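You operate a simulated robot arm through the tools that you are given. There is no shell and no other tool.

You run a simulated two-armed robot. Do the job below in one go: nothing can be reset, and whatever is moved stays where it is left.

TASK
On the sorting shelf, fold the yellow towel in half and then in half again.

It is judged by the outcome, as a careful person would: the job done as asked, and still so three seconds after it is handed in. It fails if anything else is knocked over, pushed out of place, dropped, spilled or broken. Flat cloth is picked up by pressing the open fingertips on it (5 to 10 N) and closing them slowly along it; thin cloth reads only 2 to 8 mm in the jaws.

THE ROBOT
Two 7-joint arms with two-finger grippers on one trunk, on a base that drives. Base frame: it is fixed to the floor where the robot stands at the start and does not move with it; the origin is under the middle of the robot, x ahead of it, y to its left, z up. Units: mm, rad, N and s.
The left shoulder is at the start at [24, 216, 1081], the right one opposite. With the tool pointing down near the work surface each hand reaches from about 200 to 760 mm from the robot's upright axis, wherever it stands, measured 20 degrees to its own side. Places, roughly: sorting shelf [2800, 700, 900]; yellow towel [2750, 750, 1000]. Payload 2.2 kg a hand.
The tool frame of a hand sits at the grasp point between the pads (the TCP): z along the fingers, y along the line on which they close. The tips reach 19 mm beyond it. The gripper opens to 116 mm. The gripper's body begins 70 mm behind the TCP.
Orientation is that of the tool frame in the base frame, as [roll, pitch, yaw] about the fixed x, y, z axes, in that order (R = Rz(yaw) Ry(pitch) Rx(roll)). With the fingers straight down and closing along the base's y, the tool's x points along the base's -x, its y along +y and its z along -z.

THE INTERFACE
- The arms move only by the tool play_rows. It takes "left_increments", "right_increments" or both (then of equal length, played together; a hand with none holds still); each is a list of rows, each a list of 7 numbers: the shift along the tool's x, y, z in units of 300 mm (1.0 is 300 mm), then the turn, a rotation vector about the tool's x, y, z in units of 45 degrees (1.0 is 45 degrees), then the closure, from 0 (fully open) to 1 (shut). In form: [[x, y, z, wx, wy, wz, gripper], ...]. A call has 1 to 20 rows; each row is the pose to reach, as a shift and turn from the pose commanded when the call began, along the tool's axes at that moment. A call with a number of a shift or a turn outside -1 to 1 is refused whole. A row lasts 0.2 s, in which the tool goes at most 50 mm and 0.15 rad; a call with a longer step from one row to the next is refused whole, and so is a gripper value outside its range. Where a pose cannot be reached the arm comes as near as it can. A force on the tool above 40 N (or 10 N above the force at the start of the call, whichever is more), or a blocked arm, ends the call early, and 0.2 s more pass. Each finger halts on what it meets, pressing with about 43 N; the grip force reading is that of the motor and also rises with nothing between the fingers. The clock runs only during rows and for 0.2 s after the last one: add rows that repeat a pose to give the fingers time. It gives the time, the measured TCP pose, the force on the tool (base axes), the opening and the grip force at its end, in the units of the frame above (readings bear some noise), with the torque about the TCP (base axes, N m) and any sound that the robot's microphone picked up.
- Cameras (640 x 400 px; columns grow to the right, rows downward): "scene" is now at [133.4, -6.3, 1253.3]; the picture's right is [-0.05, -1.00, 0.00], its down [-0.54, 0.03, -0.84] and it looks along [0.84, -0.04, -0.55] (base axes); focal length 264 px, centre (320, 200). "left" rides on the left gripper at [69, 15, -97] in its tool frame; the picture's right is [-0.21, 0.98, 0.00], its down [-0.76, -0.17, -0.63] and it looks along [-0.62, -0.14, 0.77] (tool axes); focal length 251 px, centre (320, 200). "right" rides on the right gripper at [69, -15, -96] in its tool frame; the picture's right is [0.21, 0.98, 0.00], its down [-0.76, 0.17, -0.63] and it looks along [-0.62, 0.14, 0.77] (tool axes); focal length 251 px, centre (320, 200). There is no depth. A picture from a camera that has moved, and an enlarged one, comes with that camera's place and axes in the base frame and with its lens.
- camera(camera): a new picture of that camera. The clock stands still meanwhile.
- raise_lower(by): slides the trunk up (or, below 0, down) by that many mm; the arms and the scene camera ride with it, the base frame stays. It gives what a move gives, with no picture.
- drive_base(legs): drives the robot by 1 to 6 legs, each [ahead, left, turn to the left] in mm, mm and rad, along the robot's own axes; the way and the turn of a leg run together, so that a leg with both is an arc; at most 1500 mm and 3.142 rad a leg. The arms and the cameras ride along, it lands a little off, and it stops where it bumps. It gives what a move gives.
- aim_head(pan, tilt): turns the head with the scene camera to pan (to the left, within 1.396 rad either way) and tilt (down, from -0.506 to 1.204), counted from straight ahead of the robot. It gives what a move gives.
- inspect(camera, box): a new picture of the part [left, top, right, bottom] of that camera's present view, enlarged. The clock stands still meanwhile.
- hand_in(): hands the job in; it is judged then, once.

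Nothing tells you exact positions but the pictures and the camera data. Unless the task says otherwise, let go and move clear before handing in.

The tools are called after "Request:" by a JSON object that holds its "api" and its "payload". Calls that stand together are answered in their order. play_rows: Moves the arms, as the interface text tells. Its arguments: {"type":"object","properties":{"left_increments":{"type":"array","items":{"type":"array","items":{"type":"number"}}},"right_increments":{"type":"array","items":{"type":"array","items":{"type":"number"}}}},"required":[]} The other tools are called the same way: raise_lower (by) slides the trunk up or down; drive_base (legs) drives the base; aim_head (pan, tilt) turns the head that bears the scene camera; camera (camera) takes a picture; inspect (camera, box) takes an enlarged picture of a part of a camera's view; hand_in () hands the job in.

At the start:

```text
time_s: 0.0
left_position: [430.3, 196.1, 1098.6]
left_orientation: [3.141, -0.002, 3.14]
left_contact_force: [-0.3, 0.2, -0.9]
left_torque: [0.0, -0.02, 0.03]
left_grip_width: 116.1
left_finger_force: 0.0
right_position: [626.8, -236.9, 1055.1]
right_orientation: [3.14, -0.001, 3.141]
right_contact_force: [-0.3, -0.3, 1.2]
right_torque: [-0.01, 0.01, 0.02]
right_grip_width: 115.9
right_finger_force: 0.1
trunk travel left (down, up): [-225.0, 265.0]
robot x, y, heading: [-3.0, 0.7, 0.001]
head pan, tilt: [-0.049, 0.572]
```

scene: 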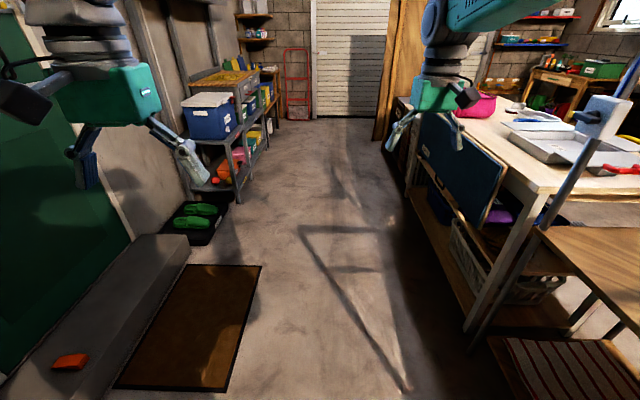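
right: 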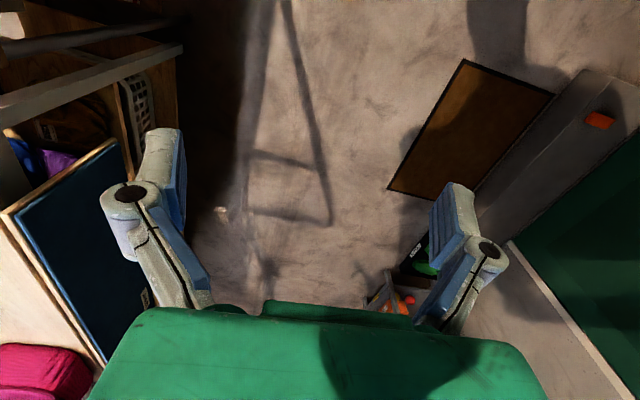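
left: 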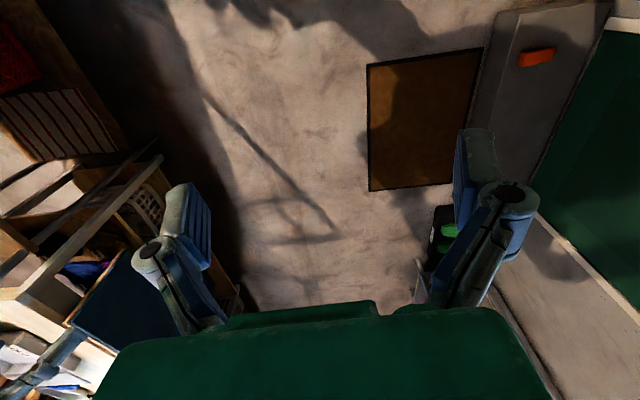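

I see a garage; the shelf on the left ahead has a blue bin and a yellow cloth on top near pixel (225, 80). I'll zoom in there before driving.

Request:
{"api": "inspect", "payload": {"camera": "scene", "box": [160, 40, 320, 140]}}

Request:
{"api": "inspect", "payload": {"camera": "scene", "box": [120, 80, 440, 280]}}

```text
4.00 times, centred on (240, 90) of scene
camera zoom: at [133.4, -6.3, 1253.3], right [-0.05, -1.0, 0.0], down [-0.54, 0.03, -0.84], along [0.84, -0.04, -0.55], focal length 1057 px, centre (640, 640)
```

zoom: 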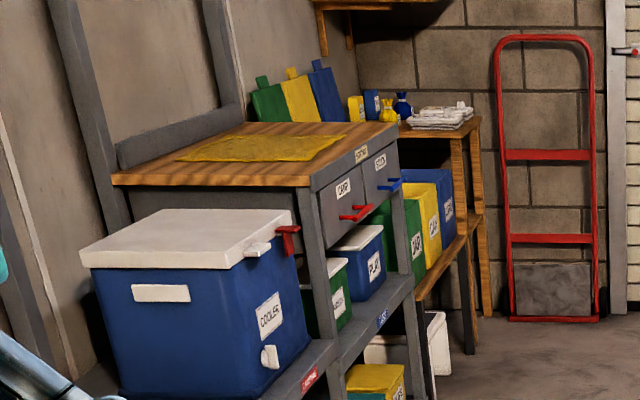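

```text
2.00 times, centred on (280, 180) of scene
camera zoom: at [133.4, -6.3, 1253.3], right [-0.05, -1.0, 0.0], down [-0.54, 0.03, -0.84], along [0.84, -0.04, -0.55], focal length 528 px, centre (400, 240)
```

zoom: 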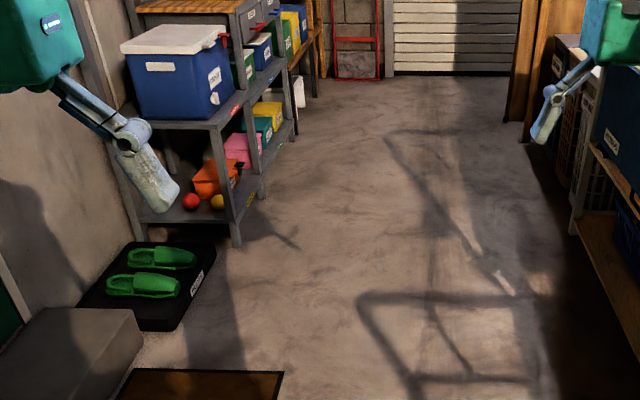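

The yellow towel lies on the wooden top of the drawer cabinet at about x 2520–2860, y 535–810, z about 890. First I'll pull the right hand in like the left, then drive along the clear aisle part of the way and look again.

Request:
{"api": "play_rows", "payload": {"right_increments": [[0.13, 0.03, -0.04, 0, 0, 0, 0], [0.26, 0.06, -0.08, 0, 0, 0, 0], [0.39, 0.09, -0.12, 0, 0, 0, 0], [0.52, 0.12, -0.16, 0, 0, 0, 0], [0.65, 0.13, -0.2, 0, 0, 0, 0]]}}

Request:
{"api": "drive_base", "payload": {"legs": [[1400, 0, 0]]}}

Request:
{"api": "aim_head", "payload": {"pan": 0.45, "tilt": 0.4}}

Request:
{"api": "camera", "payload": {"camera": "scene"}}

```text
time_s: 1.2
left_position: [425.7, 197.9, 1100.4]
left_orientation: [-3.141, 0.003, 3.141]
left_contact_force: [0.4, -0.4, -0.5]
left_torque: [0.02, -0.01, 0.0]
left_grip_width: 116.0
left_finger_force: 0.0
right_position: [423.3, -198.3, 1118.4]
right_orientation: [3.14, 0.003, 3.142]
right_contact_force: [-0.2, 0.0, -0.3]
right_torque: [0.0, -0.04, 0.0]
right_grip_width: 115.8
right_finger_force: 0.1
trunk travel left (down, up): [-225.0, 265.0]
robot x, y, heading: [-2.7, 1.6, 0.001]
head pan, tilt: [-0.049, 0.572]
```

```text
time_s: 8.2
left_position: [1827.8, 204.6, 1101.1]
left_orientation: [-3.141, 0.002, -3.135]
left_contact_force: [0.0, 0.2, -1.0]
left_torque: [-0.02, -0.01, -0.01]
left_grip_width: 116.2
left_finger_force: 0.1
right_position: [1828.1, -190.4, 1116.4]
right_orientation: [-3.142, 0.002, -3.135]
right_contact_force: [0.1, 0.2, -0.4]
right_torque: [0.02, 0.01, 0.02]
right_grip_width: 116.0
right_finger_force: 0.0
trunk travel left (down, up): [-225.0, 265.0]
robot x, y, heading: [1397.7, 6.1, 0.007]
head pan, tilt: [-0.049, 0.572]
```

```text
time_s: 9.1
left_position: [1825.8, 206.3, 1100.7]
left_orientation: [-3.141, 0.004, -3.135]
left_contact_force: [0.5, -0.8, 0.9]
left_torque: [0.0, 0.0, 0.03]
left_grip_width: 116.0
left_finger_force: 0.0
right_position: [1825.1, -190.3, 1118.2]
right_orientation: [-3.142, 0.003, -3.134]
right_contact_force: [-0.6, -0.1, 0.3]
right_torque: [0.02, -0.01, 0.03]
right_grip_width: 116.1
right_finger_force: 0.1
trunk travel left (down, up): [-225.0, 265.0]
robot x, y, heading: [1402.6, 4.6, 0.01]
head pan, tilt: [0.45, 0.4]
```

```text
taken
camera scene: at [1527.8, 44.0, 1269.3], right [0.44, -0.9, 0.0], down [-0.35, -0.17, -0.92], along [0.83, 0.41, -0.39], focal length 264 px, centre (320, 200)
```

scene: 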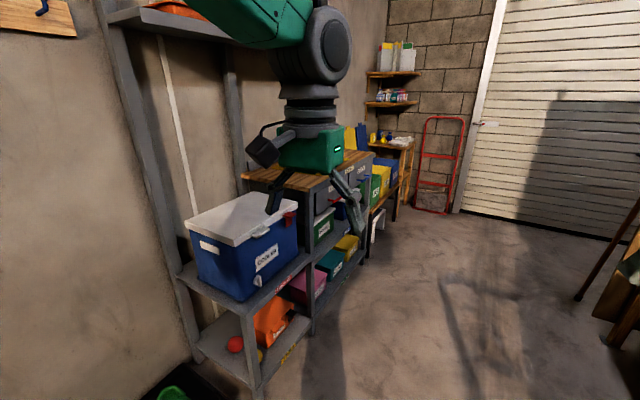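

The arm hides part of the cabinet, but the aisle is clear. I'll drive on until level with the towel, turn left to face the shelf from a safe distance, then look.

Request:
{"api": "drive_base", "payload": {"legs": [[1285, -60, 0], [0, 0, 1.555]]}}

Request:
{"api": "aim_head", "payload": {"pan": 0.0, "tilt": 0.6}}

Request:
{"api": "camera", "payload": {"camera": "scene"}}

Request:
{"api": "camera", "payload": {"camera": "left"}}

Request:
{"api": "camera", "payload": {"camera": "right"}}

```text
time_s: 19.4
left_position: [2486.9, 375.1, 1101.6]
left_orientation: [-3.141, 0.003, -1.584]
left_contact_force: [0.5, 1.1, 0.6]
left_torque: [-0.01, 0.0, -0.03]
left_grip_width: 116.0
left_finger_force: 0.2
right_position: [2881.7, 366.7, 1117.2]
right_orientation: [-3.141, 0.004, -1.582]
right_contact_force: [0.4, 0.1, 0.3]
right_torque: [0.02, -0.01, -0.01]
right_grip_width: 116.4
right_finger_force: 0.1
trunk travel left (down, up): [-225.0, 265.0]
robot x, y, heading: [2680.6, -55.5, 1.561]
head pan, tilt: [0.45, 0.4]
```

```text
time_s: 20.2
left_position: [2485.3, 373.9, 1101.5]
left_orientation: [-3.141, 0.006, -1.583]
left_contact_force: [-0.4, 0.3, 0.0]
left_torque: [0.0, 0.0, -0.04]
left_grip_width: 115.8
left_finger_force: 0.1
right_position: [2882.4, 365.4, 1118.3]
right_orientation: [-3.141, 0.006, -1.585]
right_contact_force: [-0.2, 0.1, 0.0]
right_torque: [0.01, 0.01, -0.01]
right_grip_width: 116.0
right_finger_force: 0.2
trunk travel left (down, up): [-225.0, 265.0]
robot x, y, heading: [2678.1, -51.2, 1.559]
head pan, tilt: [0.0, 0.6]
```

```text
taken
camera scene: at [2680.6, 75.9, 1251.1], right [1.0, -0.01, 0.0], down [-0.01, -0.57, -0.82], along [0.01, 0.82, -0.57], focal length 264 px, centre (320, 200)
```

scene: 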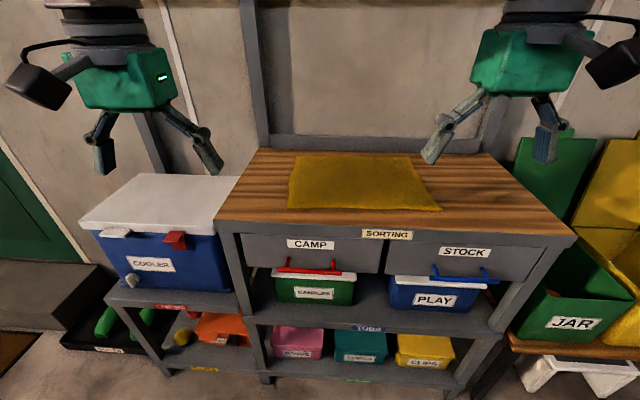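

```text
taken
camera left: at [2468.8, 305.3, 1197.9], right [-0.97, 0.23, 0.0], down [0.18, 0.75, 0.64], along [0.14, 0.62, -0.77], focal length 251 px, centre (320, 200)
```

left: 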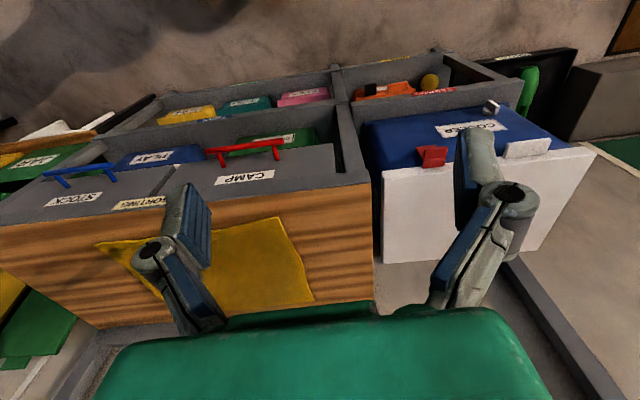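

```text
taken
camera right: at [2895.5, 294.9, 1214.0], right [-0.98, -0.2, 0.0], down [-0.16, 0.75, 0.64], along [-0.13, 0.62, -0.77], focal length 251 px, centre (320, 200)
```

right: 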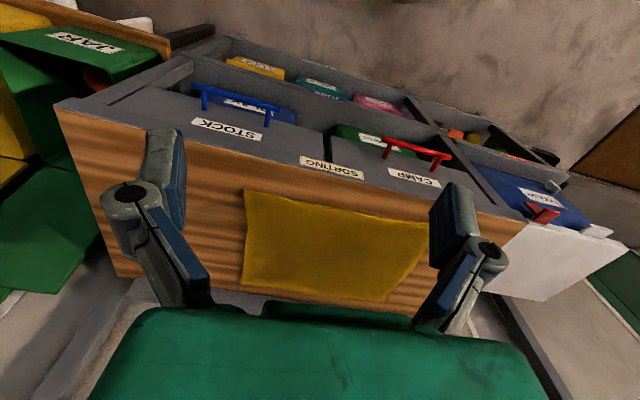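

The towel is flat on the cabinet top (z about 883), with corners around FL (2612, 573), FR (2967, 570), BL (2612, 861) and BR (2975, 845). I'll look down to see how much room there is between the base and the shelf, and zoom in on the towel.

Request:
{"api": "inspect", "payload": {"camera": "scene", "box": [200, 120, 520, 320]}}

Request:
{"api": "inspect", "payload": {"camera": "right", "box": [160, 100, 480, 300]}}

Request:
{"api": "aim_head", "payload": {"pan": 0.0, "tilt": 1.2}}

Request:
{"api": "camera", "payload": {"camera": "scene"}}

```text
2.00 times, centred on (360, 220) of scene
camera zoom: at [2680.6, 75.9, 1251.1], right [1.0, -0.01, 0.0], down [-0.01, -0.57, -0.82], along [0.01, 0.82, -0.57], focal length 528 px, centre (240, 160)
```

zoom: 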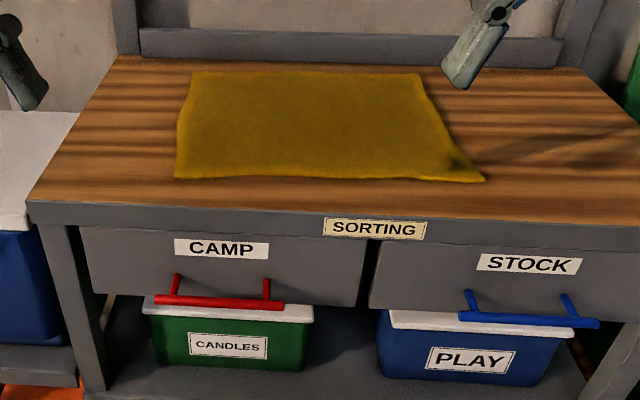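

```text
2.00 times, centred on (320, 200) of right
camera zoom: at [2895.5, 294.9, 1214.0], right [-0.98, -0.2, 0.0], down [-0.16, 0.75, 0.64], along [-0.13, 0.62, -0.77], focal length 503 px, centre (320, 200)
```

zoom: 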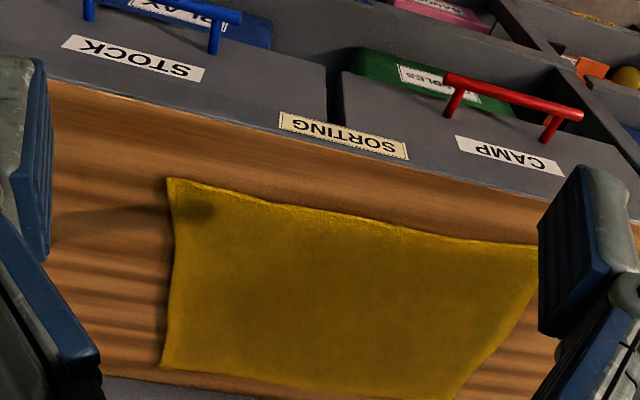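

```text
time_s: 21.2
left_position: [2486.7, 372.5, 1102.1]
left_orientation: [-3.141, 0.005, -1.584]
left_contact_force: [-0.1, -0.7, -0.9]
left_torque: [-0.05, 0.0, 0.01]
left_grip_width: 115.7
left_finger_force: 0.1
right_position: [2882.0, 365.8, 1118.4]
right_orientation: [-3.14, 0.006, -1.582]
right_contact_force: [0.6, 0.3, -1.8]
right_torque: [0.0, -0.02, 0.01]
right_grip_width: 116.2
right_finger_force: 0.0
trunk travel left (down, up): [-225.0, 265.0]
robot x, y, heading: [2677.4, -55.2, 1.558]
head pan, tilt: [0.0, 1.201]
```

```text
taken
camera scene: at [2680.3, 43.4, 1206.6], right [1.0, -0.01, 0.0], down [-0.01, -0.93, -0.36], along [0.0, 0.36, -0.93], focal length 264 px, centre (320, 200)
```

scene: 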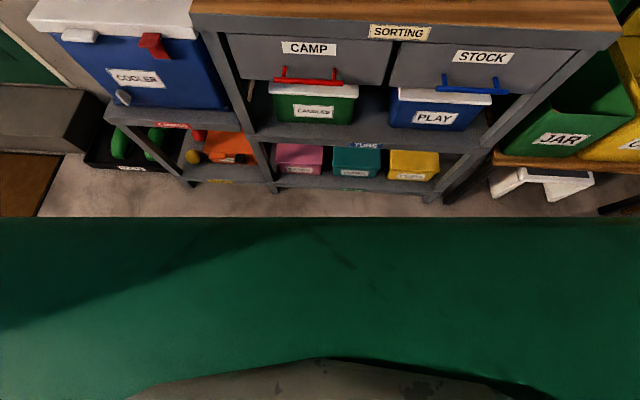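

The chest hides the base in the head view, so I'll check the top rows of both hand pictures, which look almost straight down in front of the robot, to learn how far the base sticks out.

Request:
{"api": "inspect", "payload": {"camera": "left", "box": [40, 0, 360, 120]}}

Request:
{"api": "inspect", "payload": {"camera": "right", "box": [280, 0, 600, 120]}}

```text
2.00 times, centred on (200, 60) of left
camera zoom: at [2468.8, 305.3, 1197.8], right [-0.97, 0.23, 0.0], down [0.18, 0.75, 0.64], along [0.14, 0.62, -0.77], focal length 503 px, centre (560, 480)
```

zoom: 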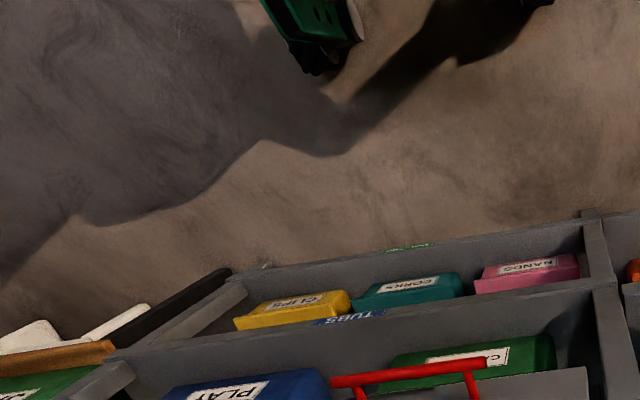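

```text
2.00 times, centred on (440, 60) of right
camera zoom: at [2895.4, 295.0, 1214.0], right [-0.98, -0.2, 0.0], down [-0.16, 0.75, 0.64], along [-0.13, 0.62, -0.77], focal length 503 px, centre (80, 480)
```

zoom: 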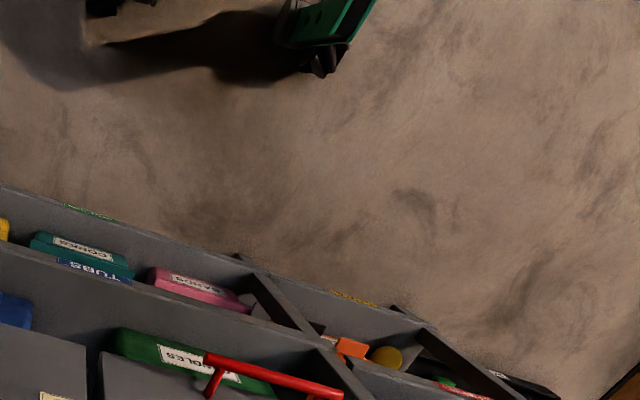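

The base's front wheels are about 275 mm ahead of its axis, and the shelf front is at about y 485–500. I can stand at about (2790, 150) with roughly 50 mm to spare, so I'll shift right and then ahead.

Request:
{"api": "drive_base", "payload": {"legs": [[0, -110, 0], [150, 0, 0]]}}

Request:
{"api": "aim_head", "payload": {"pan": 0.0, "tilt": 0.75}}

Request:
{"api": "camera", "payload": {"camera": "scene"}}

Request:
{"api": "camera", "payload": {"camera": "left"}}

Request:
{"api": "camera", "payload": {"camera": "right"}}

```text
time_s: 23.4
left_position: [2558.2, 519.4, 1095.1]
left_orientation: [-3.112, 0.004, -1.58]
left_contact_force: [-1.5, 1.3, 0.2]
left_torque: [-0.05, -0.14, 0.0]
left_grip_width: 116.1
left_finger_force: 0.1
right_position: [2953.1, 511.3, 1122.5]
right_orientation: [-3.112, 0.004, -1.579]
right_contact_force: [-1.2, 0.6, 0.5]
right_torque: [-0.03, -0.17, -0.01]
right_grip_width: 116.1
right_finger_force: 0.1
trunk travel left (down, up): [-225.0, 265.0]
robot x, y, heading: [2783.6, 89.9, 1.559]
head pan, tilt: [0.0, 1.201]
```

```text
time_s: 24.3
left_position: [2586.0, 515.0, 1103.3]
left_orientation: [-3.14, 0.006, -1.579]
left_contact_force: [-0.4, -0.4, -0.2]
left_torque: [0.01, -0.02, 0.02]
left_grip_width: 115.8
left_finger_force: 0.0
right_position: [2981.8, 508.2, 1119.9]
right_orientation: [-3.139, 0.006, -1.576]
right_contact_force: [-0.1, -0.2, 0.0]
right_torque: [0.02, -0.02, -0.02]
right_grip_width: 116.2
right_finger_force: 0.0
trunk travel left (down, up): [-225.0, 265.0]
robot x, y, heading: [2780.9, 92.5, 1.558]
head pan, tilt: [0.0, 0.75]
```

```text
taken
camera scene: at [2748.6, 215.4, 1237.6], right [1.0, -0.01, 0.03], down [0.01, -0.68, -0.73], along [0.02, 0.73, -0.68], focal length 264 px, centre (320, 200)
```

scene: 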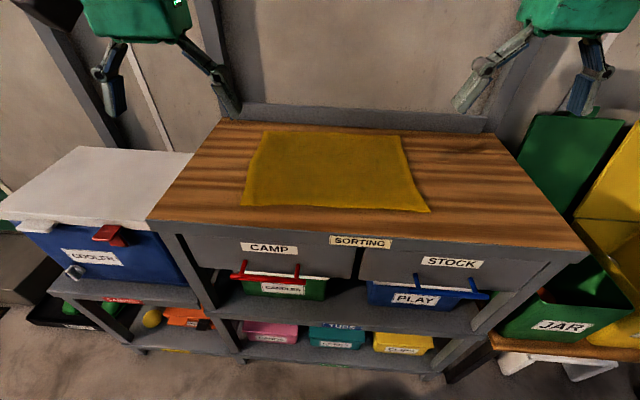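

```text
taken
camera left: at [2568.8, 447.6, 1198.5], right [-0.97, 0.22, 0.0], down [0.17, 0.75, 0.64], along [0.14, 0.62, -0.77], focal length 251 px, centre (320, 200)
```

left: 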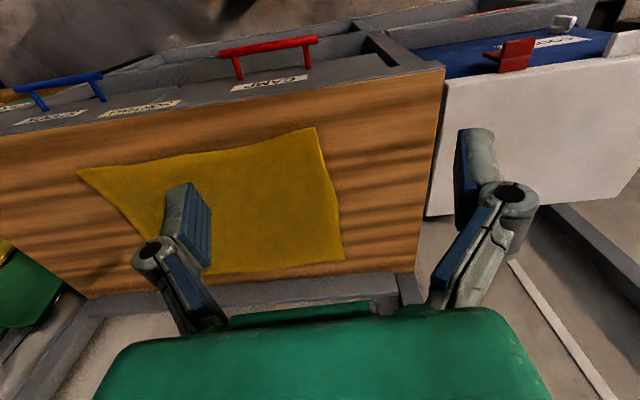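

```text
taken
camera right: at [2995.0, 438.5, 1214.2], right [-0.98, -0.21, 0.0], down [-0.16, 0.75, 0.64], along [-0.13, 0.62, -0.77], focal length 251 px, centre (320, 200)
```

right: 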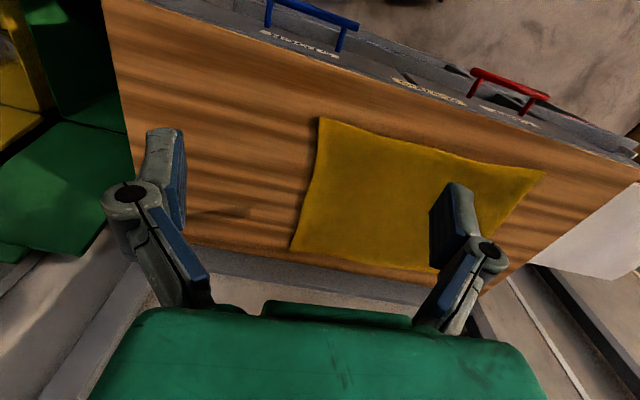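

The robot swayed a bit after stopping, and the scene camera pose shows a slight tilt. I'll retake the picture now that it has settled.

Request:
{"api": "aim_head", "payload": {"pan": 0.0, "tilt": 0.75}}

Request:
{"api": "camera", "payload": {"camera": "scene"}}

Request:
{"api": "inspect", "payload": {"camera": "scene", "box": [200, 100, 480, 275]}}

Request:
{"api": "inspect", "payload": {"camera": "right", "box": [260, 100, 580, 300]}}

Request:
{"api": "inspect", "payload": {"camera": "left", "box": [60, 100, 380, 300]}}

```text
time_s: 24.9
left_position: [2558.7, 516.2, 1099.7]
left_orientation: [-3.12, 0.003, -1.576]
left_contact_force: [-2.1, 0.0, 0.3]
left_torque: [0.0, -0.12, 0.01]
left_grip_width: 115.9
left_finger_force: 0.0
right_position: [2954.5, 510.7, 1121.7]
right_orientation: [-3.119, 0.008, -1.574]
right_contact_force: [-0.5, 0.7, 0.5]
right_torque: [0.0, -0.17, -0.01]
right_grip_width: 116.1
right_finger_force: 0.0
trunk travel left (down, up): [-225.0, 265.0]
robot x, y, heading: [2773.2, 90.1, 1.56]
head pan, tilt: [0.0, 0.75]
```

```text
taken
camera scene: at [2754.9, 215.4, 1238.1], right [1.0, -0.01, 0.02], down [0.0, -0.68, -0.73], along [0.02, 0.73, -0.68], focal length 264 px, centre (320, 200)
```

scene: 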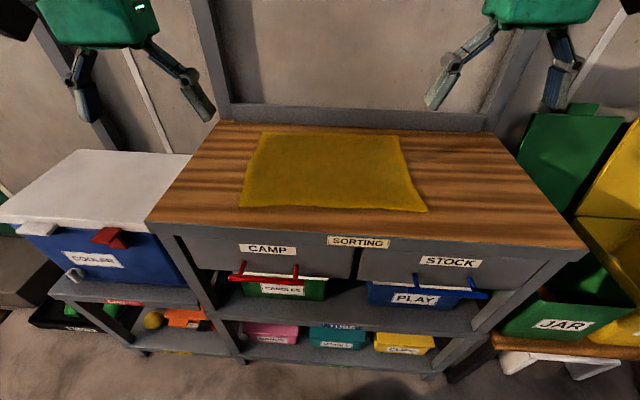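

```text
2.29 times, centred on (340, 188) of scene
camera zoom: at [2754.9, 215.4, 1238.1], right [1.0, -0.01, 0.02], down [0.0, -0.68, -0.73], along [0.02, 0.73, -0.68], focal length 604 px, centre (274, 229)
```

zoom: 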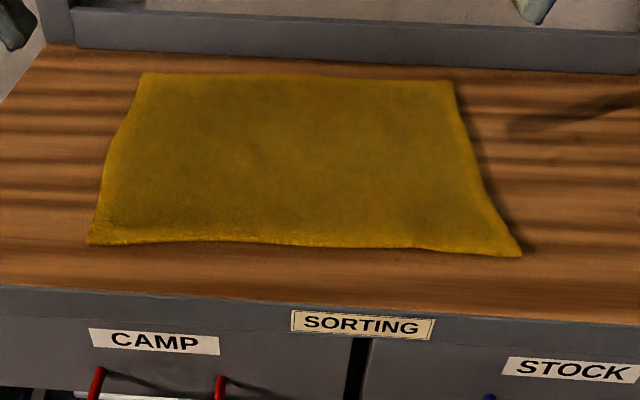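

```text
2.00 times, centred on (420, 200) of right
camera zoom: at [2966.2, 439.1, 1218.0], right [-0.98, -0.21, -0.02], down [-0.18, 0.75, 0.64], along [-0.12, 0.63, -0.77], focal length 503 px, centre (120, 200)
```

zoom: 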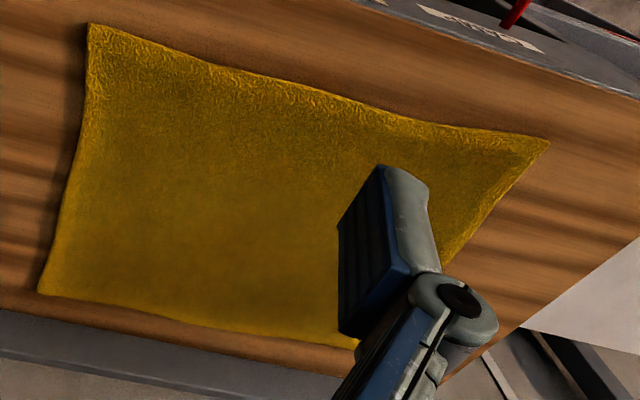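

```text
2.00 times, centred on (220, 200) of left
camera zoom: at [2540.1, 448.5, 1195.1], right [-0.98, 0.22, -0.02], down [0.16, 0.75, 0.64], along [0.16, 0.62, -0.77], focal length 503 px, centre (520, 200)
```

zoom: 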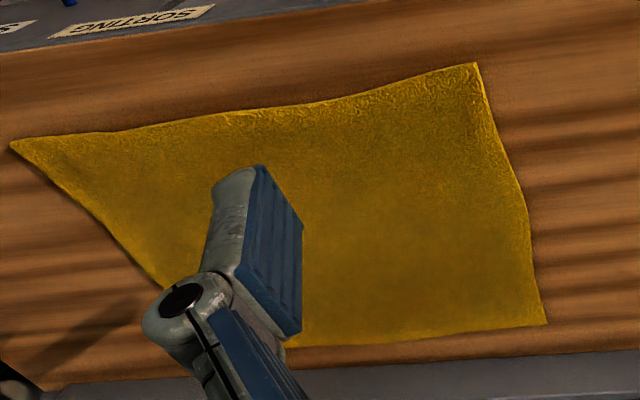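

The hands read a 0.02–0.03 rad tilt and about 28 mm of sway, so the robot may still be rocking. I'll wait a few seconds without moving and watch.

Request:
{"api": "play_rows", "payload": {"left_increments": [[0, 0, 0, 0, 0, 0, 0], [0, 0, 0, 0, 0, 0, 0], [0, 0, 0, 0, 0, 0, 0]], "right_increments": [[0, 0, 0, 0, 0, 0, 0], [0, 0, 0, 0, 0, 0, 0], [0, 0, 0, 0, 0, 0, 0]]}}

Request:
{"api": "play_rows", "payload": {"left_increments": [[0, 0, 0, 0, 0, 0, 0], [0, 0, 0, 0, 0, 0, 0], [0, 0, 0, 0, 0, 0, 0], [0, 0, 0, 0, 0, 0, 0], [0, 0, 0, 0, 0, 0, 0], [0, 0, 0, 0, 0, 0, 0]], "right_increments": [[0, 0, 0, 0, 0, 0, 0], [0, 0, 0, 0, 0, 0, 0], [0, 0, 0, 0, 0, 0, 0], [0, 0, 0, 0, 0, 0, 0], [0, 0, 0, 0, 0, 0, 0], [0, 0, 0, 0, 0, 0, 0]]}}

Request:
{"api": "play_rows", "payload": {"left_increments": [[0, 0, 0, 0, 0, 0, 0], [0, 0, 0, 0, 0, 0, 0], [0, 0, 0, 0, 0, 0, 0], [0, 0, 0, 0, 0, 0, 0], [0, 0, 0, 0, 0, 0, 0], [0, 0, 0, 0, 0, 0, 0], [0, 0, 0, 0, 0, 0, 0]], "right_increments": [[0, 0, 0, 0, 0, 0, 0], [0, 0, 0, 0, 0, 0, 0], [0, 0, 0, 0, 0, 0, 0], [0, 0, 0, 0, 0, 0, 0], [0, 0, 0, 0, 0, 0, 0], [0, 0, 0, 0, 0, 0, 0], [0, 0, 0, 0, 0, 0, 0]]}}

```text
time_s: 25.9
left_position: [2534.7, 513.7, 1096.2]
left_orientation: [-3.1, 0.006, -1.573]
left_contact_force: [-2.1, -0.3, 0.2]
left_torque: [0.0, -0.24, -0.02]
left_grip_width: 115.8
left_finger_force: 0.1
right_position: [2930.9, 508.0, 1126.1]
right_orientation: [-3.099, 0.012, -1.574]
right_contact_force: [-2.0, 0.1, -0.4]
right_torque: [0.0, -0.22, 0.04]
right_grip_width: 115.9
right_finger_force: 0.0
trunk travel left (down, up): [-225.0, 265.0]
robot x, y, heading: [2769.1, 98.5, 1.563]
head pan, tilt: [0.0, 0.75]
stopped in row 3 (left hand): the arm was blocked; the commanded pose is now the measured one
```

```text
time_s: 27.3
left_position: [2586.6, 514.4, 1102.5]
left_orientation: [-3.141, 0.006, -1.577]
left_contact_force: [-0.5, -0.7, 0.0]
left_torque: [0.0, 0.02, 0.0]
left_grip_width: 115.9
left_finger_force: 0.0
right_position: [2980.7, 506.3, 1118.2]
right_orientation: [3.141, 0.008, -1.576]
right_contact_force: [1.1, -0.6, 1.0]
right_torque: [0.01, 0.04, -0.05]
right_grip_width: 115.7
right_finger_force: 0.1
trunk travel left (down, up): [-225.0, 265.0]
robot x, y, heading: [2778.1, 93.3, 1.557]
head pan, tilt: [0.0, 0.75]
```

```text
time_s: 29.1
left_position: [2552.5, 511.6, 1098.7]
left_orientation: [-3.107, 0.007, -1.58]
left_contact_force: [-2.0, -0.3, 0.6]
left_torque: [0.05, -0.17, 0.03]
left_grip_width: 116.0
left_finger_force: 0.0
right_position: [2944.8, 504.3, 1126.3]
right_orientation: [-3.108, 0.012, -1.575]
right_contact_force: [-1.3, -0.3, 0.5]
right_torque: [0.03, -0.19, 0.0]
right_grip_width: 116.0
right_finger_force: 0.1
trunk travel left (down, up): [-225.0, 265.0]
robot x, y, heading: [2775.8, 95.9, 1.56]
head pan, tilt: [0.0, 0.75]
stopped in row 7 (left hand): the arm was blocked; the commanded pose is now the measured one
```

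The robot is rocking to its left by up to 0.04 rad and one arm was reported blocked, so something seems to be touching it. I'll look to the right and the left to find the contact before doing anything else.

Request:
{"api": "aim_head", "payload": {"pan": -1.0, "tilt": 0.6}}

Request:
{"api": "camera", "payload": {"camera": "scene"}}

Request:
{"api": "aim_head", "payload": {"pan": 1.0, "tilt": 0.6}}

Request:
{"api": "camera", "payload": {"camera": "scene"}}

Request:
{"api": "camera", "payload": {"camera": "left"}}

Request:
{"api": "camera", "payload": {"camera": "right"}}

```text
time_s: 30.4
left_position: [2601.9, 512.6, 1105.5]
left_orientation: [3.138, 0.009, -1.585]
left_contact_force: [1.5, 0.0, 0.1]
left_torque: [0.02, 0.08, 0.01]
left_grip_width: 115.9
left_finger_force: 0.1
right_position: [2997.2, 505.0, 1120.5]
right_orientation: [3.136, 0.012, -1.581]
right_contact_force: [1.0, -0.6, 0.5]
right_torque: [0.03, 0.12, -0.01]
right_grip_width: 115.9
right_finger_force: 0.1
trunk travel left (down, up): [-225.0, 265.0]
robot x, y, heading: [2788.4, 92.3, 1.557]
head pan, tilt: [-1.0, 0.6]
```

```text
taken
camera scene: at [2870.0, 179.7, 1250.9], right [0.53, -0.85, 0.0], down [-0.48, -0.3, -0.82], along [0.7, 0.44, -0.57], focal length 264 px, centre (320, 200)
```

scene: 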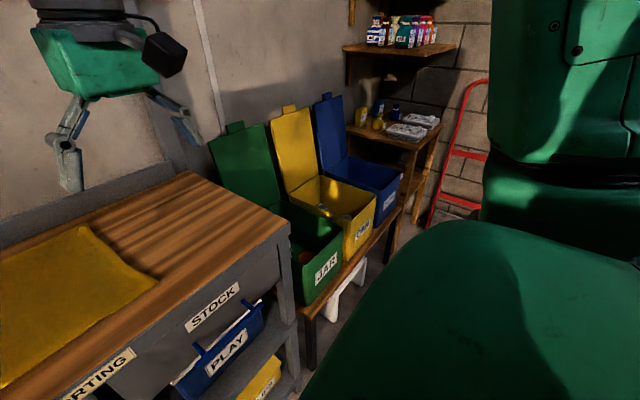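

```text
time_s: 32.3
left_position: [2608.1, 512.4, 1106.2]
left_orientation: [3.132, 0.009, -1.585]
left_contact_force: [1.4, -0.6, 0.2]
left_torque: [-0.04, 0.1, 0.01]
left_grip_width: 116.1
left_finger_force: 0.2
right_position: [3002.6, 505.4, 1118.4]
right_orientation: [3.132, 0.009, -1.583]
right_contact_force: [0.8, 0.2, 0.7]
right_torque: [-0.01, 0.12, -0.03]
right_grip_width: 116.0
right_finger_force: 0.1
trunk travel left (down, up): [-225.0, 265.0]
robot x, y, heading: [2787.9, 92.4, 1.557]
head pan, tilt: [1.0, 0.6]
```

```text
taken
camera scene: at [2757.3, 181.3, 1253.0], right [0.55, 0.83, -0.02], down [0.44, -0.31, -0.84], along [-0.71, 0.46, -0.54], focal length 264 px, centre (320, 200)
```

scene: 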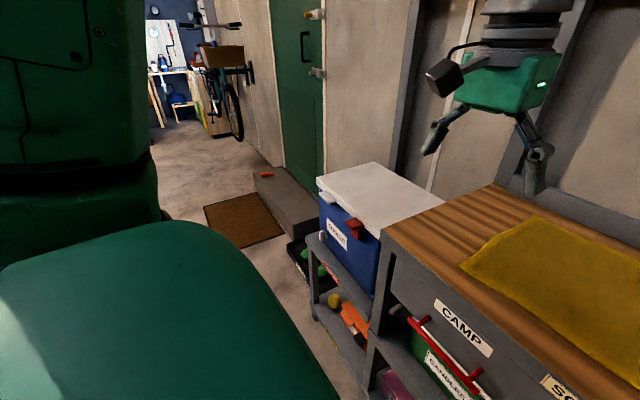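

```text
taken
camera left: at [2591.3, 444.5, 1201.8], right [-0.97, 0.23, 0.01], down [0.18, 0.75, 0.64], along [0.14, 0.62, -0.77], focal length 251 px, centre (320, 200)
```

left: 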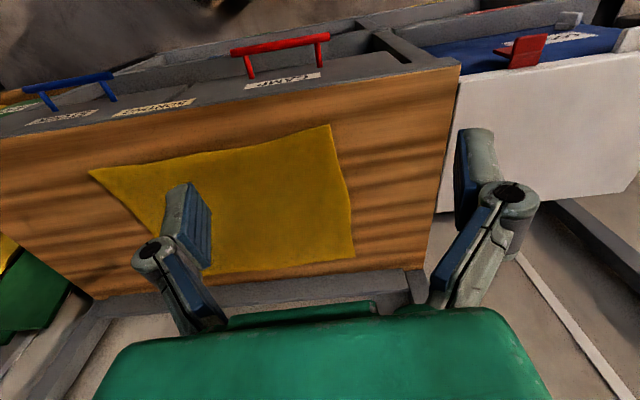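

```text
taken
camera right: at [3017.6, 433.9, 1213.3], right [-0.98, -0.2, 0.01], down [-0.15, 0.75, 0.64], along [-0.14, 0.63, -0.77], focal length 251 px, centre (320, 200)
```

right: 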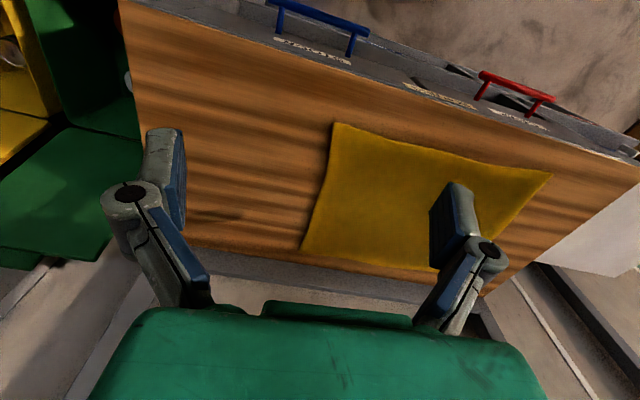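

Nothing obvious touches the arms, and the tilt now reads near zero. I'll watch for a few more seconds to see whether the rocking damps out.

Request:
{"api": "aim_head", "payload": {"pan": 0.0, "tilt": 0.75}}

Request:
{"api": "play_rows", "payload": {"left_increments": [[0, 0, 0, 0, 0, 0, 0]]}}

Request:
{"api": "play_rows", "payload": {"left_increments": [[0, 0, 0, 0, 0, 0, 0]]}}

Request:
{"api": "play_rows", "payload": {"left_increments": [[0, 0, 0, 0, 0, 0, 0]]}}

Request:
{"api": "play_rows", "payload": {"left_increments": [[0, 0, 0, 0, 0, 0, 0]]}}

```text
time_s: 33.6
left_position: [2542.5, 512.4, 1096.2]
left_orientation: [-3.098, 0.008, -1.578]
left_contact_force: [-1.5, 0.4, 1.0]
left_torque: [-0.01, -0.12, 0.0]
left_grip_width: 115.9
left_finger_force: 0.1
right_position: [2936.8, 505.9, 1126.5]
right_orientation: [-3.1, 0.011, -1.578]
right_contact_force: [-0.6, -0.5, -0.6]
right_torque: [0.0, -0.1, 0.0]
right_grip_width: 116.1
right_finger_force: 0.2
trunk travel left (down, up): [-225.0, 265.0]
robot x, y, heading: [2774.8, 91.8, 1.564]
head pan, tilt: [0.0, 0.75]
```

```text
time_s: 34.2
left_position: [2554.5, 509.8, 1097.6]
left_orientation: [-3.1, 0.012, -1.583]
left_contact_force: [-1.8, 0.1, -0.4]
left_torque: [0.02, -0.14, -0.03]
left_grip_width: 116.0
left_finger_force: 0.1
right_position: [2947.5, 501.8, 1127.7]
right_orientation: [-3.103, 0.012, -1.58]
right_contact_force: [-1.8, 0.5, -0.5]
right_torque: [0.01, -0.14, 0.01]
right_grip_width: 115.9
right_finger_force: 0.1
trunk travel left (down, up): [-225.0, 265.0]
robot x, y, heading: [2788.3, 91.4, 1.562]
head pan, tilt: [0.0, 0.75]
stopped in row 1 (left hand): the arm was blocked; the commanded pose is now the measured one
```

```text
time_s: 34.6
left_position: [2598.4, 510.7, 1103.3]
left_orientation: [-3.136, 0.011, -1.587]
left_contact_force: [1.1, -0.1, -0.7]
left_torque: [-0.01, 0.12, -0.02]
left_grip_width: 115.9
left_finger_force: 0.2
right_position: [2993.6, 502.4, 1121.5]
right_orientation: [-3.137, 0.009, -1.587]
right_contact_force: [0.2, 0.3, 0.3]
right_torque: [0.01, 0.09, -0.01]
right_grip_width: 116.4
right_finger_force: 0.1
trunk travel left (down, up): [-225.0, 265.0]
robot x, y, heading: [2794.0, 93.8, 1.558]
head pan, tilt: [0.0, 0.75]
```

```text
time_s: 35.0
left_position: [2564.4, 511.6, 1097.9]
left_orientation: [-3.111, 0.011, -1.583]
left_contact_force: [-0.2, 0.6, 0.7]
left_torque: [0.01, -0.03, -0.03]
left_grip_width: 116.0
left_finger_force: 0.1
right_position: [2959.6, 503.1, 1125.7]
right_orientation: [-3.115, 0.009, -1.581]
right_contact_force: [-0.6, -0.1, 0.3]
right_torque: [-0.02, -0.06, -0.04]
right_grip_width: 115.9
right_finger_force: 0.1
trunk travel left (down, up): [-225.0, 265.0]
robot x, y, heading: [2789.1, 93.1, 1.556]
head pan, tilt: [0.0, 0.75]
```

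```text
time_s: 35.4
left_position: [2582.7, 511.5, 1100.7]
left_orientation: [-3.127, 0.014, -1.587]
left_contact_force: [-0.4, 0.7, -0.5]
left_torque: [0.01, 0.02, 0.01]
left_grip_width: 116.0
left_finger_force: 0.1
right_position: [2976.7, 502.5, 1124.6]
right_orientation: [-3.127, 0.011, -1.585]
right_contact_force: [-0.3, 0.2, -0.3]
right_torque: [0.0, 0.03, 0.01]
right_grip_width: 115.8
right_finger_force: 0.0
trunk travel left (down, up): [-225.0, 265.0]
robot x, y, heading: [2794.3, 95.0, 1.56]
head pan, tilt: [0.0, 0.75]
```

The rocking continues and the front reads slightly lifted, so some part of the base or arms seems to be in contact here. I'll back away a little and check whether it becomes steady.

Request:
{"api": "drive_base", "payload": {"legs": [[-70, 0, 0]]}}

Request:
{"api": "play_rows", "payload": {"left_increments": [[0, 0, 0, 0, 0, 0, 0], [0, 0, 0, 0, 0, 0, 0]]}}

Request:
{"api": "play_rows", "payload": {"left_increments": [[0, 0, 0, 0, 0, 0, 0], [0, 0, 0, 0, 0, 0, 0]]}}

Request:
{"api": "play_rows", "payload": {"left_increments": [[0, 0, 0, 0, 0, 0, 0], [0, 0, 0, 0, 0, 0, 0]]}}

```text
time_s: 36.4
left_position: [2618.8, 438.2, 1108.0]
left_orientation: [3.129, 0.014, -1.59]
left_contact_force: [1.3, -0.7, 0.6]
left_torque: [0.02, 0.13, 0.03]
left_grip_width: 116.1
left_finger_force: 0.2
right_position: [3013.4, 429.6, 1120.8]
right_orientation: [3.128, 0.011, -1.588]
right_contact_force: [1.6, -0.4, 0.6]
right_torque: [0.03, 0.16, 0.01]
right_grip_width: 116.4
right_finger_force: 0.1
trunk travel left (down, up): [-225.0, 265.0]
robot x, y, heading: [2799.5, 20.9, 1.555]
head pan, tilt: [0.0, 0.75]
```

```text
time_s: 37.0
left_position: [2579.7, 436.6, 1100.1]
left_orientation: [-3.118, 0.017, -1.589]
left_contact_force: [-0.2, -0.2, 0.2]
left_torque: [0.0, -0.06, 0.02]
left_grip_width: 115.8
left_finger_force: 0.1
right_position: [2971.8, 428.8, 1126.7]
right_orientation: [-3.121, 0.013, -1.587]
right_contact_force: [-0.2, 0.4, 0.0]
right_torque: [0.0, -0.05, 0.01]
right_grip_width: 115.9
right_finger_force: 0.0
trunk travel left (down, up): [-225.0, 265.0]
robot x, y, heading: [2797.9, 25.5, 1.553]
head pan, tilt: [0.0, 0.75]
```

```text
time_s: 37.6
left_position: [2568.3, 439.0, 1099.1]
left_orientation: [-3.111, 0.012, -1.587]
left_contact_force: [-1.1, -0.1, 0.8]
left_torque: [-0.02, -0.08, -0.01]
left_grip_width: 115.9
left_finger_force: 0.1
right_position: [2962.4, 429.5, 1129.0]
right_orientation: [-3.112, 0.013, -1.585]
right_contact_force: [-1.3, -0.3, -0.2]
right_torque: [-0.03, -0.1, 0.02]
right_grip_width: 116.1
right_finger_force: 0.1
trunk travel left (down, up): [-225.0, 265.0]
robot x, y, heading: [2793.0, 22.8, 1.555]
head pan, tilt: [0.0, 0.75]
```

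```text
time_s: 38.4
left_position: [2576.2, 435.3, 1097.1]
left_orientation: [-3.113, 0.008, -1.591]
left_contact_force: [-1.0, 0.2, -0.5]
left_torque: [0.04, -0.11, 0.03]
left_grip_width: 116.0
left_finger_force: 0.0
right_position: [2971.0, 426.4, 1128.5]
right_orientation: [-3.115, 0.012, -1.587]
right_contact_force: [-0.9, -0.1, 0.0]
right_torque: [0.0, -0.11, 0.03]
right_grip_width: 116.2
right_finger_force: 0.0
trunk travel left (down, up): [-225.0, 265.0]
robot x, y, heading: [2800.4, 22.0, 1.559]
head pan, tilt: [0.0, 0.75]
stopped in row 2 (left hand): the arm was blocked; the commanded pose is now the measured one
```

It is still rocking even 70 mm further back, so the shelf front isn't the cause. I'll look up and to the sides at the arms and elbows.

Request:
{"api": "aim_head", "payload": {"pan": -1.39, "tilt": 0.2}}

Request:
{"api": "camera", "payload": {"camera": "scene"}}

Request:
{"api": "aim_head", "payload": {"pan": 1.39, "tilt": 0.2}}

Request:
{"api": "camera", "payload": {"camera": "scene"}}

Request:
{"api": "aim_head", "payload": {"pan": 0.0, "tilt": -0.2}}

Request:
{"api": "camera", "payload": {"camera": "scene"}}

```text
time_s: 39.9
left_position: [2608.7, 437.2, 1102.6]
left_orientation: [-3.14, 0.013, -1.594]
left_contact_force: [0.5, -0.3, -0.8]
left_torque: [0.01, 0.02, 0.02]
left_grip_width: 115.8
left_finger_force: 0.0
right_position: [3003.4, 426.4, 1124.0]
right_orientation: [-3.14, 0.01, -1.591]
right_contact_force: [0.5, 0.5, -0.3]
right_torque: [0.04, 0.07, 0.01]
right_grip_width: 116.0
right_finger_force: 0.0
trunk travel left (down, up): [-225.0, 265.0]
robot x, y, heading: [2808.3, 20.1, 1.557]
head pan, tilt: [-1.389, 0.201]
```

```text
taken
camera scene: at [2924.0, 77.8, 1285.8], right [0.17, -0.99, 0.0], down [-0.22, -0.04, -0.98], along [0.96, 0.16, -0.22], focal length 264 px, centre (320, 200)
```

scene: 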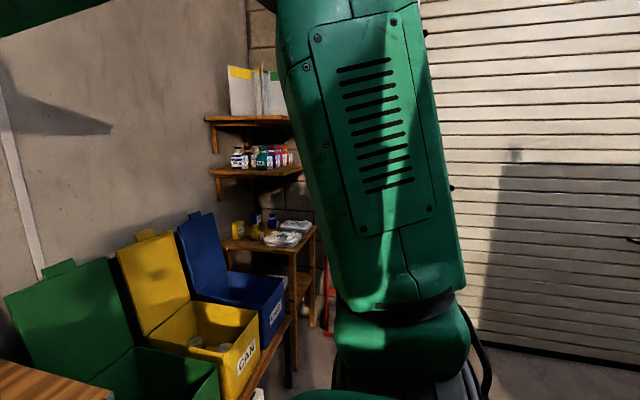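

```text
time_s: 42.4
left_position: [2619.7, 435.5, 1104.7]
left_orientation: [3.137, 0.009, -1.593]
left_contact_force: [0.5, 0.4, 0.1]
left_torque: [0.01, 0.08, 0.0]
left_grip_width: 116.3
left_finger_force: 0.0
right_position: [3013.4, 425.8, 1123.5]
right_orientation: [3.135, 0.008, -1.59]
right_contact_force: [0.9, -1.3, -0.7]
right_torque: [0.01, 0.08, 0.02]
right_grip_width: 116.0
right_finger_force: 0.1
trunk travel left (down, up): [-225.0, 265.0]
robot x, y, heading: [2808.0, 23.6, 1.556]
head pan, tilt: [1.389, 0.201]
```

```text
taken
camera scene: at [2743.1, 80.4, 1289.7], right [0.2, 0.98, -0.01], down [0.18, -0.04, -0.98], along [-0.96, 0.19, -0.18], focal length 264 px, centre (320, 200)
```

scene: 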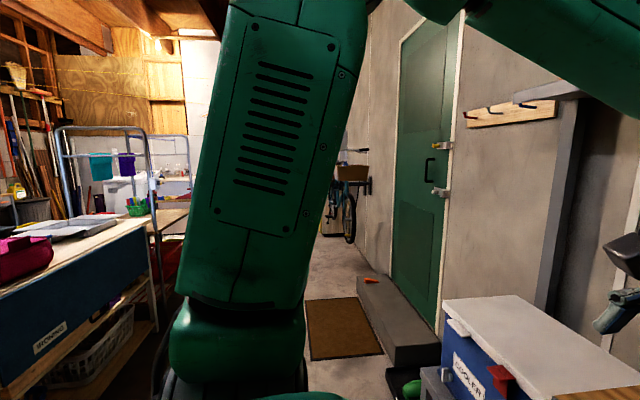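

```text
time_s: 43.9
left_position: [2604.4, 435.2, 1102.1]
left_orientation: [-3.135, 0.009, -1.593]
left_contact_force: [0.4, 0.8, -0.2]
left_torque: [0.0, 0.06, -0.01]
left_grip_width: 115.9
left_finger_force: 0.0
right_position: [2998.9, 426.4, 1123.5]
right_orientation: [-3.138, 0.007, -1.592]
right_contact_force: [1.6, 0.3, -0.2]
right_torque: [-0.01, 0.07, 0.01]
right_grip_width: 116.1
right_finger_force: 0.0
trunk travel left (down, up): [-225.0, 265.0]
robot x, y, heading: [2809.0, 25.3, 1.556]
head pan, tilt: [0.0, -0.201]
```

```text
taken
camera scene: at [2808.4, 145.9, 1323.7], right [1.0, -0.01, 0.0], down [0.0, 0.2, -0.98], along [0.01, 0.98, 0.2], focal length 264 px, centre (320, 200)
```

scene: 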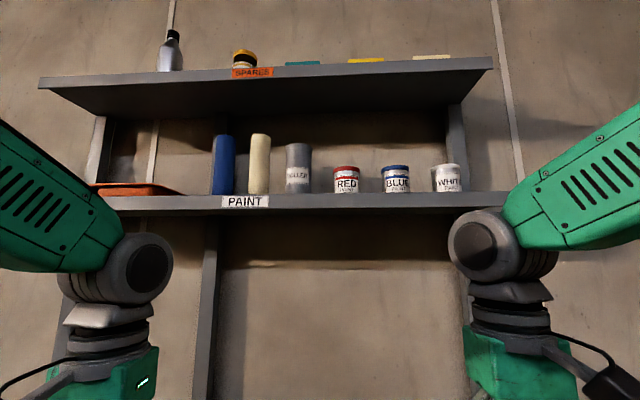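

There is a paint shelf above the cabinet (front edge around y 700, z about 1430), so I must keep the wrists low there. The rocking looks smaller now, and I'll check that with a few quiet waits.

Request:
{"api": "aim_head", "payload": {"pan": 0.0, "tilt": 0.75}}

Request:
{"api": "raise_lower", "payload": {"by": 0}}

Request:
{"api": "raise_lower", "payload": {"by": 0}}

Request:
{"api": "raise_lower", "payload": {"by": 0}}

```text
time_s: 45.1
left_position: [2591.1, 437.0, 1098.7]
left_orientation: [-3.123, 0.01, -1.591]
left_contact_force: [0.3, 0.1, 0.6]
left_torque: [0.03, 0.0, 0.02]
left_grip_width: 116.2
left_finger_force: 0.0
right_position: [2984.0, 426.4, 1126.9]
right_orientation: [-3.126, 0.013, -1.59]
right_contact_force: [0.4, 0.4, -0.6]
right_torque: [0.01, -0.04, -0.03]
right_grip_width: 115.9
right_finger_force: 0.1
trunk travel left (down, up): [-225.0, 265.0]
robot x, y, heading: [2802.2, 23.6, 1.554]
head pan, tilt: [0.0, 0.75]
```

```text
time_s: 45.6
left_position: [2608.2, 436.7, 1101.7]
left_orientation: [-3.138, 0.01, -1.593]
left_contact_force: [1.0, -0.3, 0.3]
left_torque: [0.01, 0.04, 0.01]
left_grip_width: 116.0
left_finger_force: 0.0
right_position: [3003.4, 425.6, 1122.9]
right_orientation: [-3.138, 0.006, -1.592]
right_contact_force: [1.4, -0.2, -0.4]
right_torque: [0.0, 0.07, -0.02]
right_grip_width: 116.0
right_finger_force: 0.0
trunk travel left (down, up): [-225.0, 265.0]
robot x, y, heading: [2808.2, 24.1, 1.554]
head pan, tilt: [0.0, 0.75]
```

```text
time_s: 46.1
left_position: [2571.1, 437.3, 1097.6]
left_orientation: [-3.111, 0.009, -1.591]
left_contact_force: [0.0, 0.6, 0.6]
left_torque: [0.01, -0.08, -0.01]
left_grip_width: 115.8
left_finger_force: 0.1
right_position: [2966.0, 426.1, 1127.9]
right_orientation: [-3.111, 0.011, -1.588]
right_contact_force: [-1.5, -0.1, -0.6]
right_torque: [0.0, -0.06, -0.02]
right_grip_width: 116.1
right_finger_force: 0.1
trunk travel left (down, up): [-225.0, 265.0]
robot x, y, heading: [2799.9, 24.8, 1.556]
head pan, tilt: [0.0, 0.75]
```

```text
time_s: 46.6
left_position: [2616.7, 436.1, 1103.8]
left_orientation: [3.138, 0.01, -1.593]
left_contact_force: [1.1, -0.5, -0.1]
left_torque: [-0.01, 0.09, 0.01]
left_grip_width: 115.9
left_finger_force: 0.1
right_position: [3010.5, 426.0, 1123.9]
right_orientation: [3.139, 0.007, -1.593]
right_contact_force: [0.7, -1.0, -1.2]
right_torque: [0.0, 0.13, 0.02]
right_grip_width: 115.8
right_finger_force: 0.0
trunk travel left (down, up): [-225.0, 265.0]
robot x, y, heading: [2809.6, 21.0, 1.554]
head pan, tilt: [0.0, 0.75]
```

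It's a steady rocking of about 1 s period. I'll shift the base back left a little to see whether this spot or wheel position is causing it.

Request:
{"api": "drive_base", "payload": {"legs": [[0, 60, 0]]}}

Request:
{"api": "raise_lower", "payload": {"by": 0}}

Request:
{"api": "raise_lower", "payload": {"by": 0}}

Request:
{"api": "raise_lower", "payload": {"by": 0}}

Request:
{"api": "raise_lower", "payload": {"by": 0}}

```text
time_s: 47.6
left_position: [2581.6, 438.1, 1106.3]
left_orientation: [3.12, 0.01, -1.597]
left_contact_force: [2.0, 0.2, -0.5]
left_torque: [-0.02, 0.15, -0.02]
left_grip_width: 115.7
left_finger_force: 0.1
right_position: [2975.9, 426.3, 1119.5]
right_orientation: [3.118, 0.007, -1.598]
right_contact_force: [2.9, -0.9, 0.4]
right_torque: [0.01, 0.2, 0.01]
right_grip_width: 116.1
right_finger_force: 0.1
trunk travel left (down, up): [-225.0, 265.0]
robot x, y, heading: [2755.1, 23.6, 1.556]
head pan, tilt: [0.0, 0.75]
```

```text
time_s: 48.1
left_position: [2519.9, 435.0, 1094.0]
left_orientation: [-3.11, 0.007, -1.593]
left_contact_force: [-1.3, -0.2, -0.3]
left_torque: [0.02, -0.16, 0.01]
left_grip_width: 115.8
left_finger_force: 0.0
right_position: [2913.6, 425.6, 1127.4]
right_orientation: [-3.113, 0.003, -1.592]
right_contact_force: [-2.6, 0.9, -1.2]
right_torque: [0.01, -0.22, -0.01]
right_grip_width: 115.9
right_finger_force: 0.0
trunk travel left (down, up): [-225.0, 265.0]
robot x, y, heading: [2750.6, 22.1, 1.558]
head pan, tilt: [0.0, 0.75]
```

```text
time_s: 48.6
left_position: [2571.5, 436.5, 1101.7]
left_orientation: [3.129, 0.008, -1.599]
left_contact_force: [1.0, -0.4, -0.1]
left_torque: [-0.03, 0.06, -0.06]
left_grip_width: 116.1
left_finger_force: 0.0
right_position: [2965.7, 424.6, 1121.0]
right_orientation: [3.129, 0.004, -1.599]
right_contact_force: [-0.7, -0.6, 0.6]
right_torque: [-0.01, 0.07, 0.0]
right_grip_width: 115.8
right_finger_force: 0.0
trunk travel left (down, up): [-225.0, 265.0]
robot x, y, heading: [2759.5, 23.4, 1.555]
head pan, tilt: [0.0, 0.75]
```

```text
time_s: 49.1
left_position: [2550.7, 436.3, 1099.7]
left_orientation: [-3.135, 0.008, -1.598]
left_contact_force: [-0.7, 0.2, 0.5]
left_torque: [0.01, 0.01, -0.01]
left_grip_width: 116.1
left_finger_force: 0.1
right_position: [2944.4, 425.3, 1121.8]
right_orientation: [-3.137, -0.002, -1.597]
right_contact_force: [-1.0, -0.7, -0.5]
right_torque: [-0.03, -0.05, 0.01]
right_grip_width: 116.1
right_finger_force: 0.0
trunk travel left (down, up): [-225.0, 265.0]
robot x, y, heading: [2751.2, 25.3, 1.552]
head pan, tilt: [0.0, 0.75]
```

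```text
time_s: 49.6
left_position: [2533.5, 435.4, 1096.9]
left_orientation: [-3.123, 0.006, -1.595]
left_contact_force: [-1.0, 0.3, 0.2]
left_torque: [0.02, -0.07, 0.0]
left_grip_width: 116.2
left_finger_force: 0.0
right_position: [2927.9, 424.8, 1126.2]
right_orientation: [-3.124, 0.005, -1.594]
right_contact_force: [-0.9, -0.9, 0.0]
right_torque: [0.0, -0.1, 0.01]
right_grip_width: 116.1
right_finger_force: 0.0
trunk travel left (down, up): [-225.0, 265.0]
robot x, y, heading: [2750.5, 20.2, 1.559]
head pan, tilt: [0.0, 0.75]
```

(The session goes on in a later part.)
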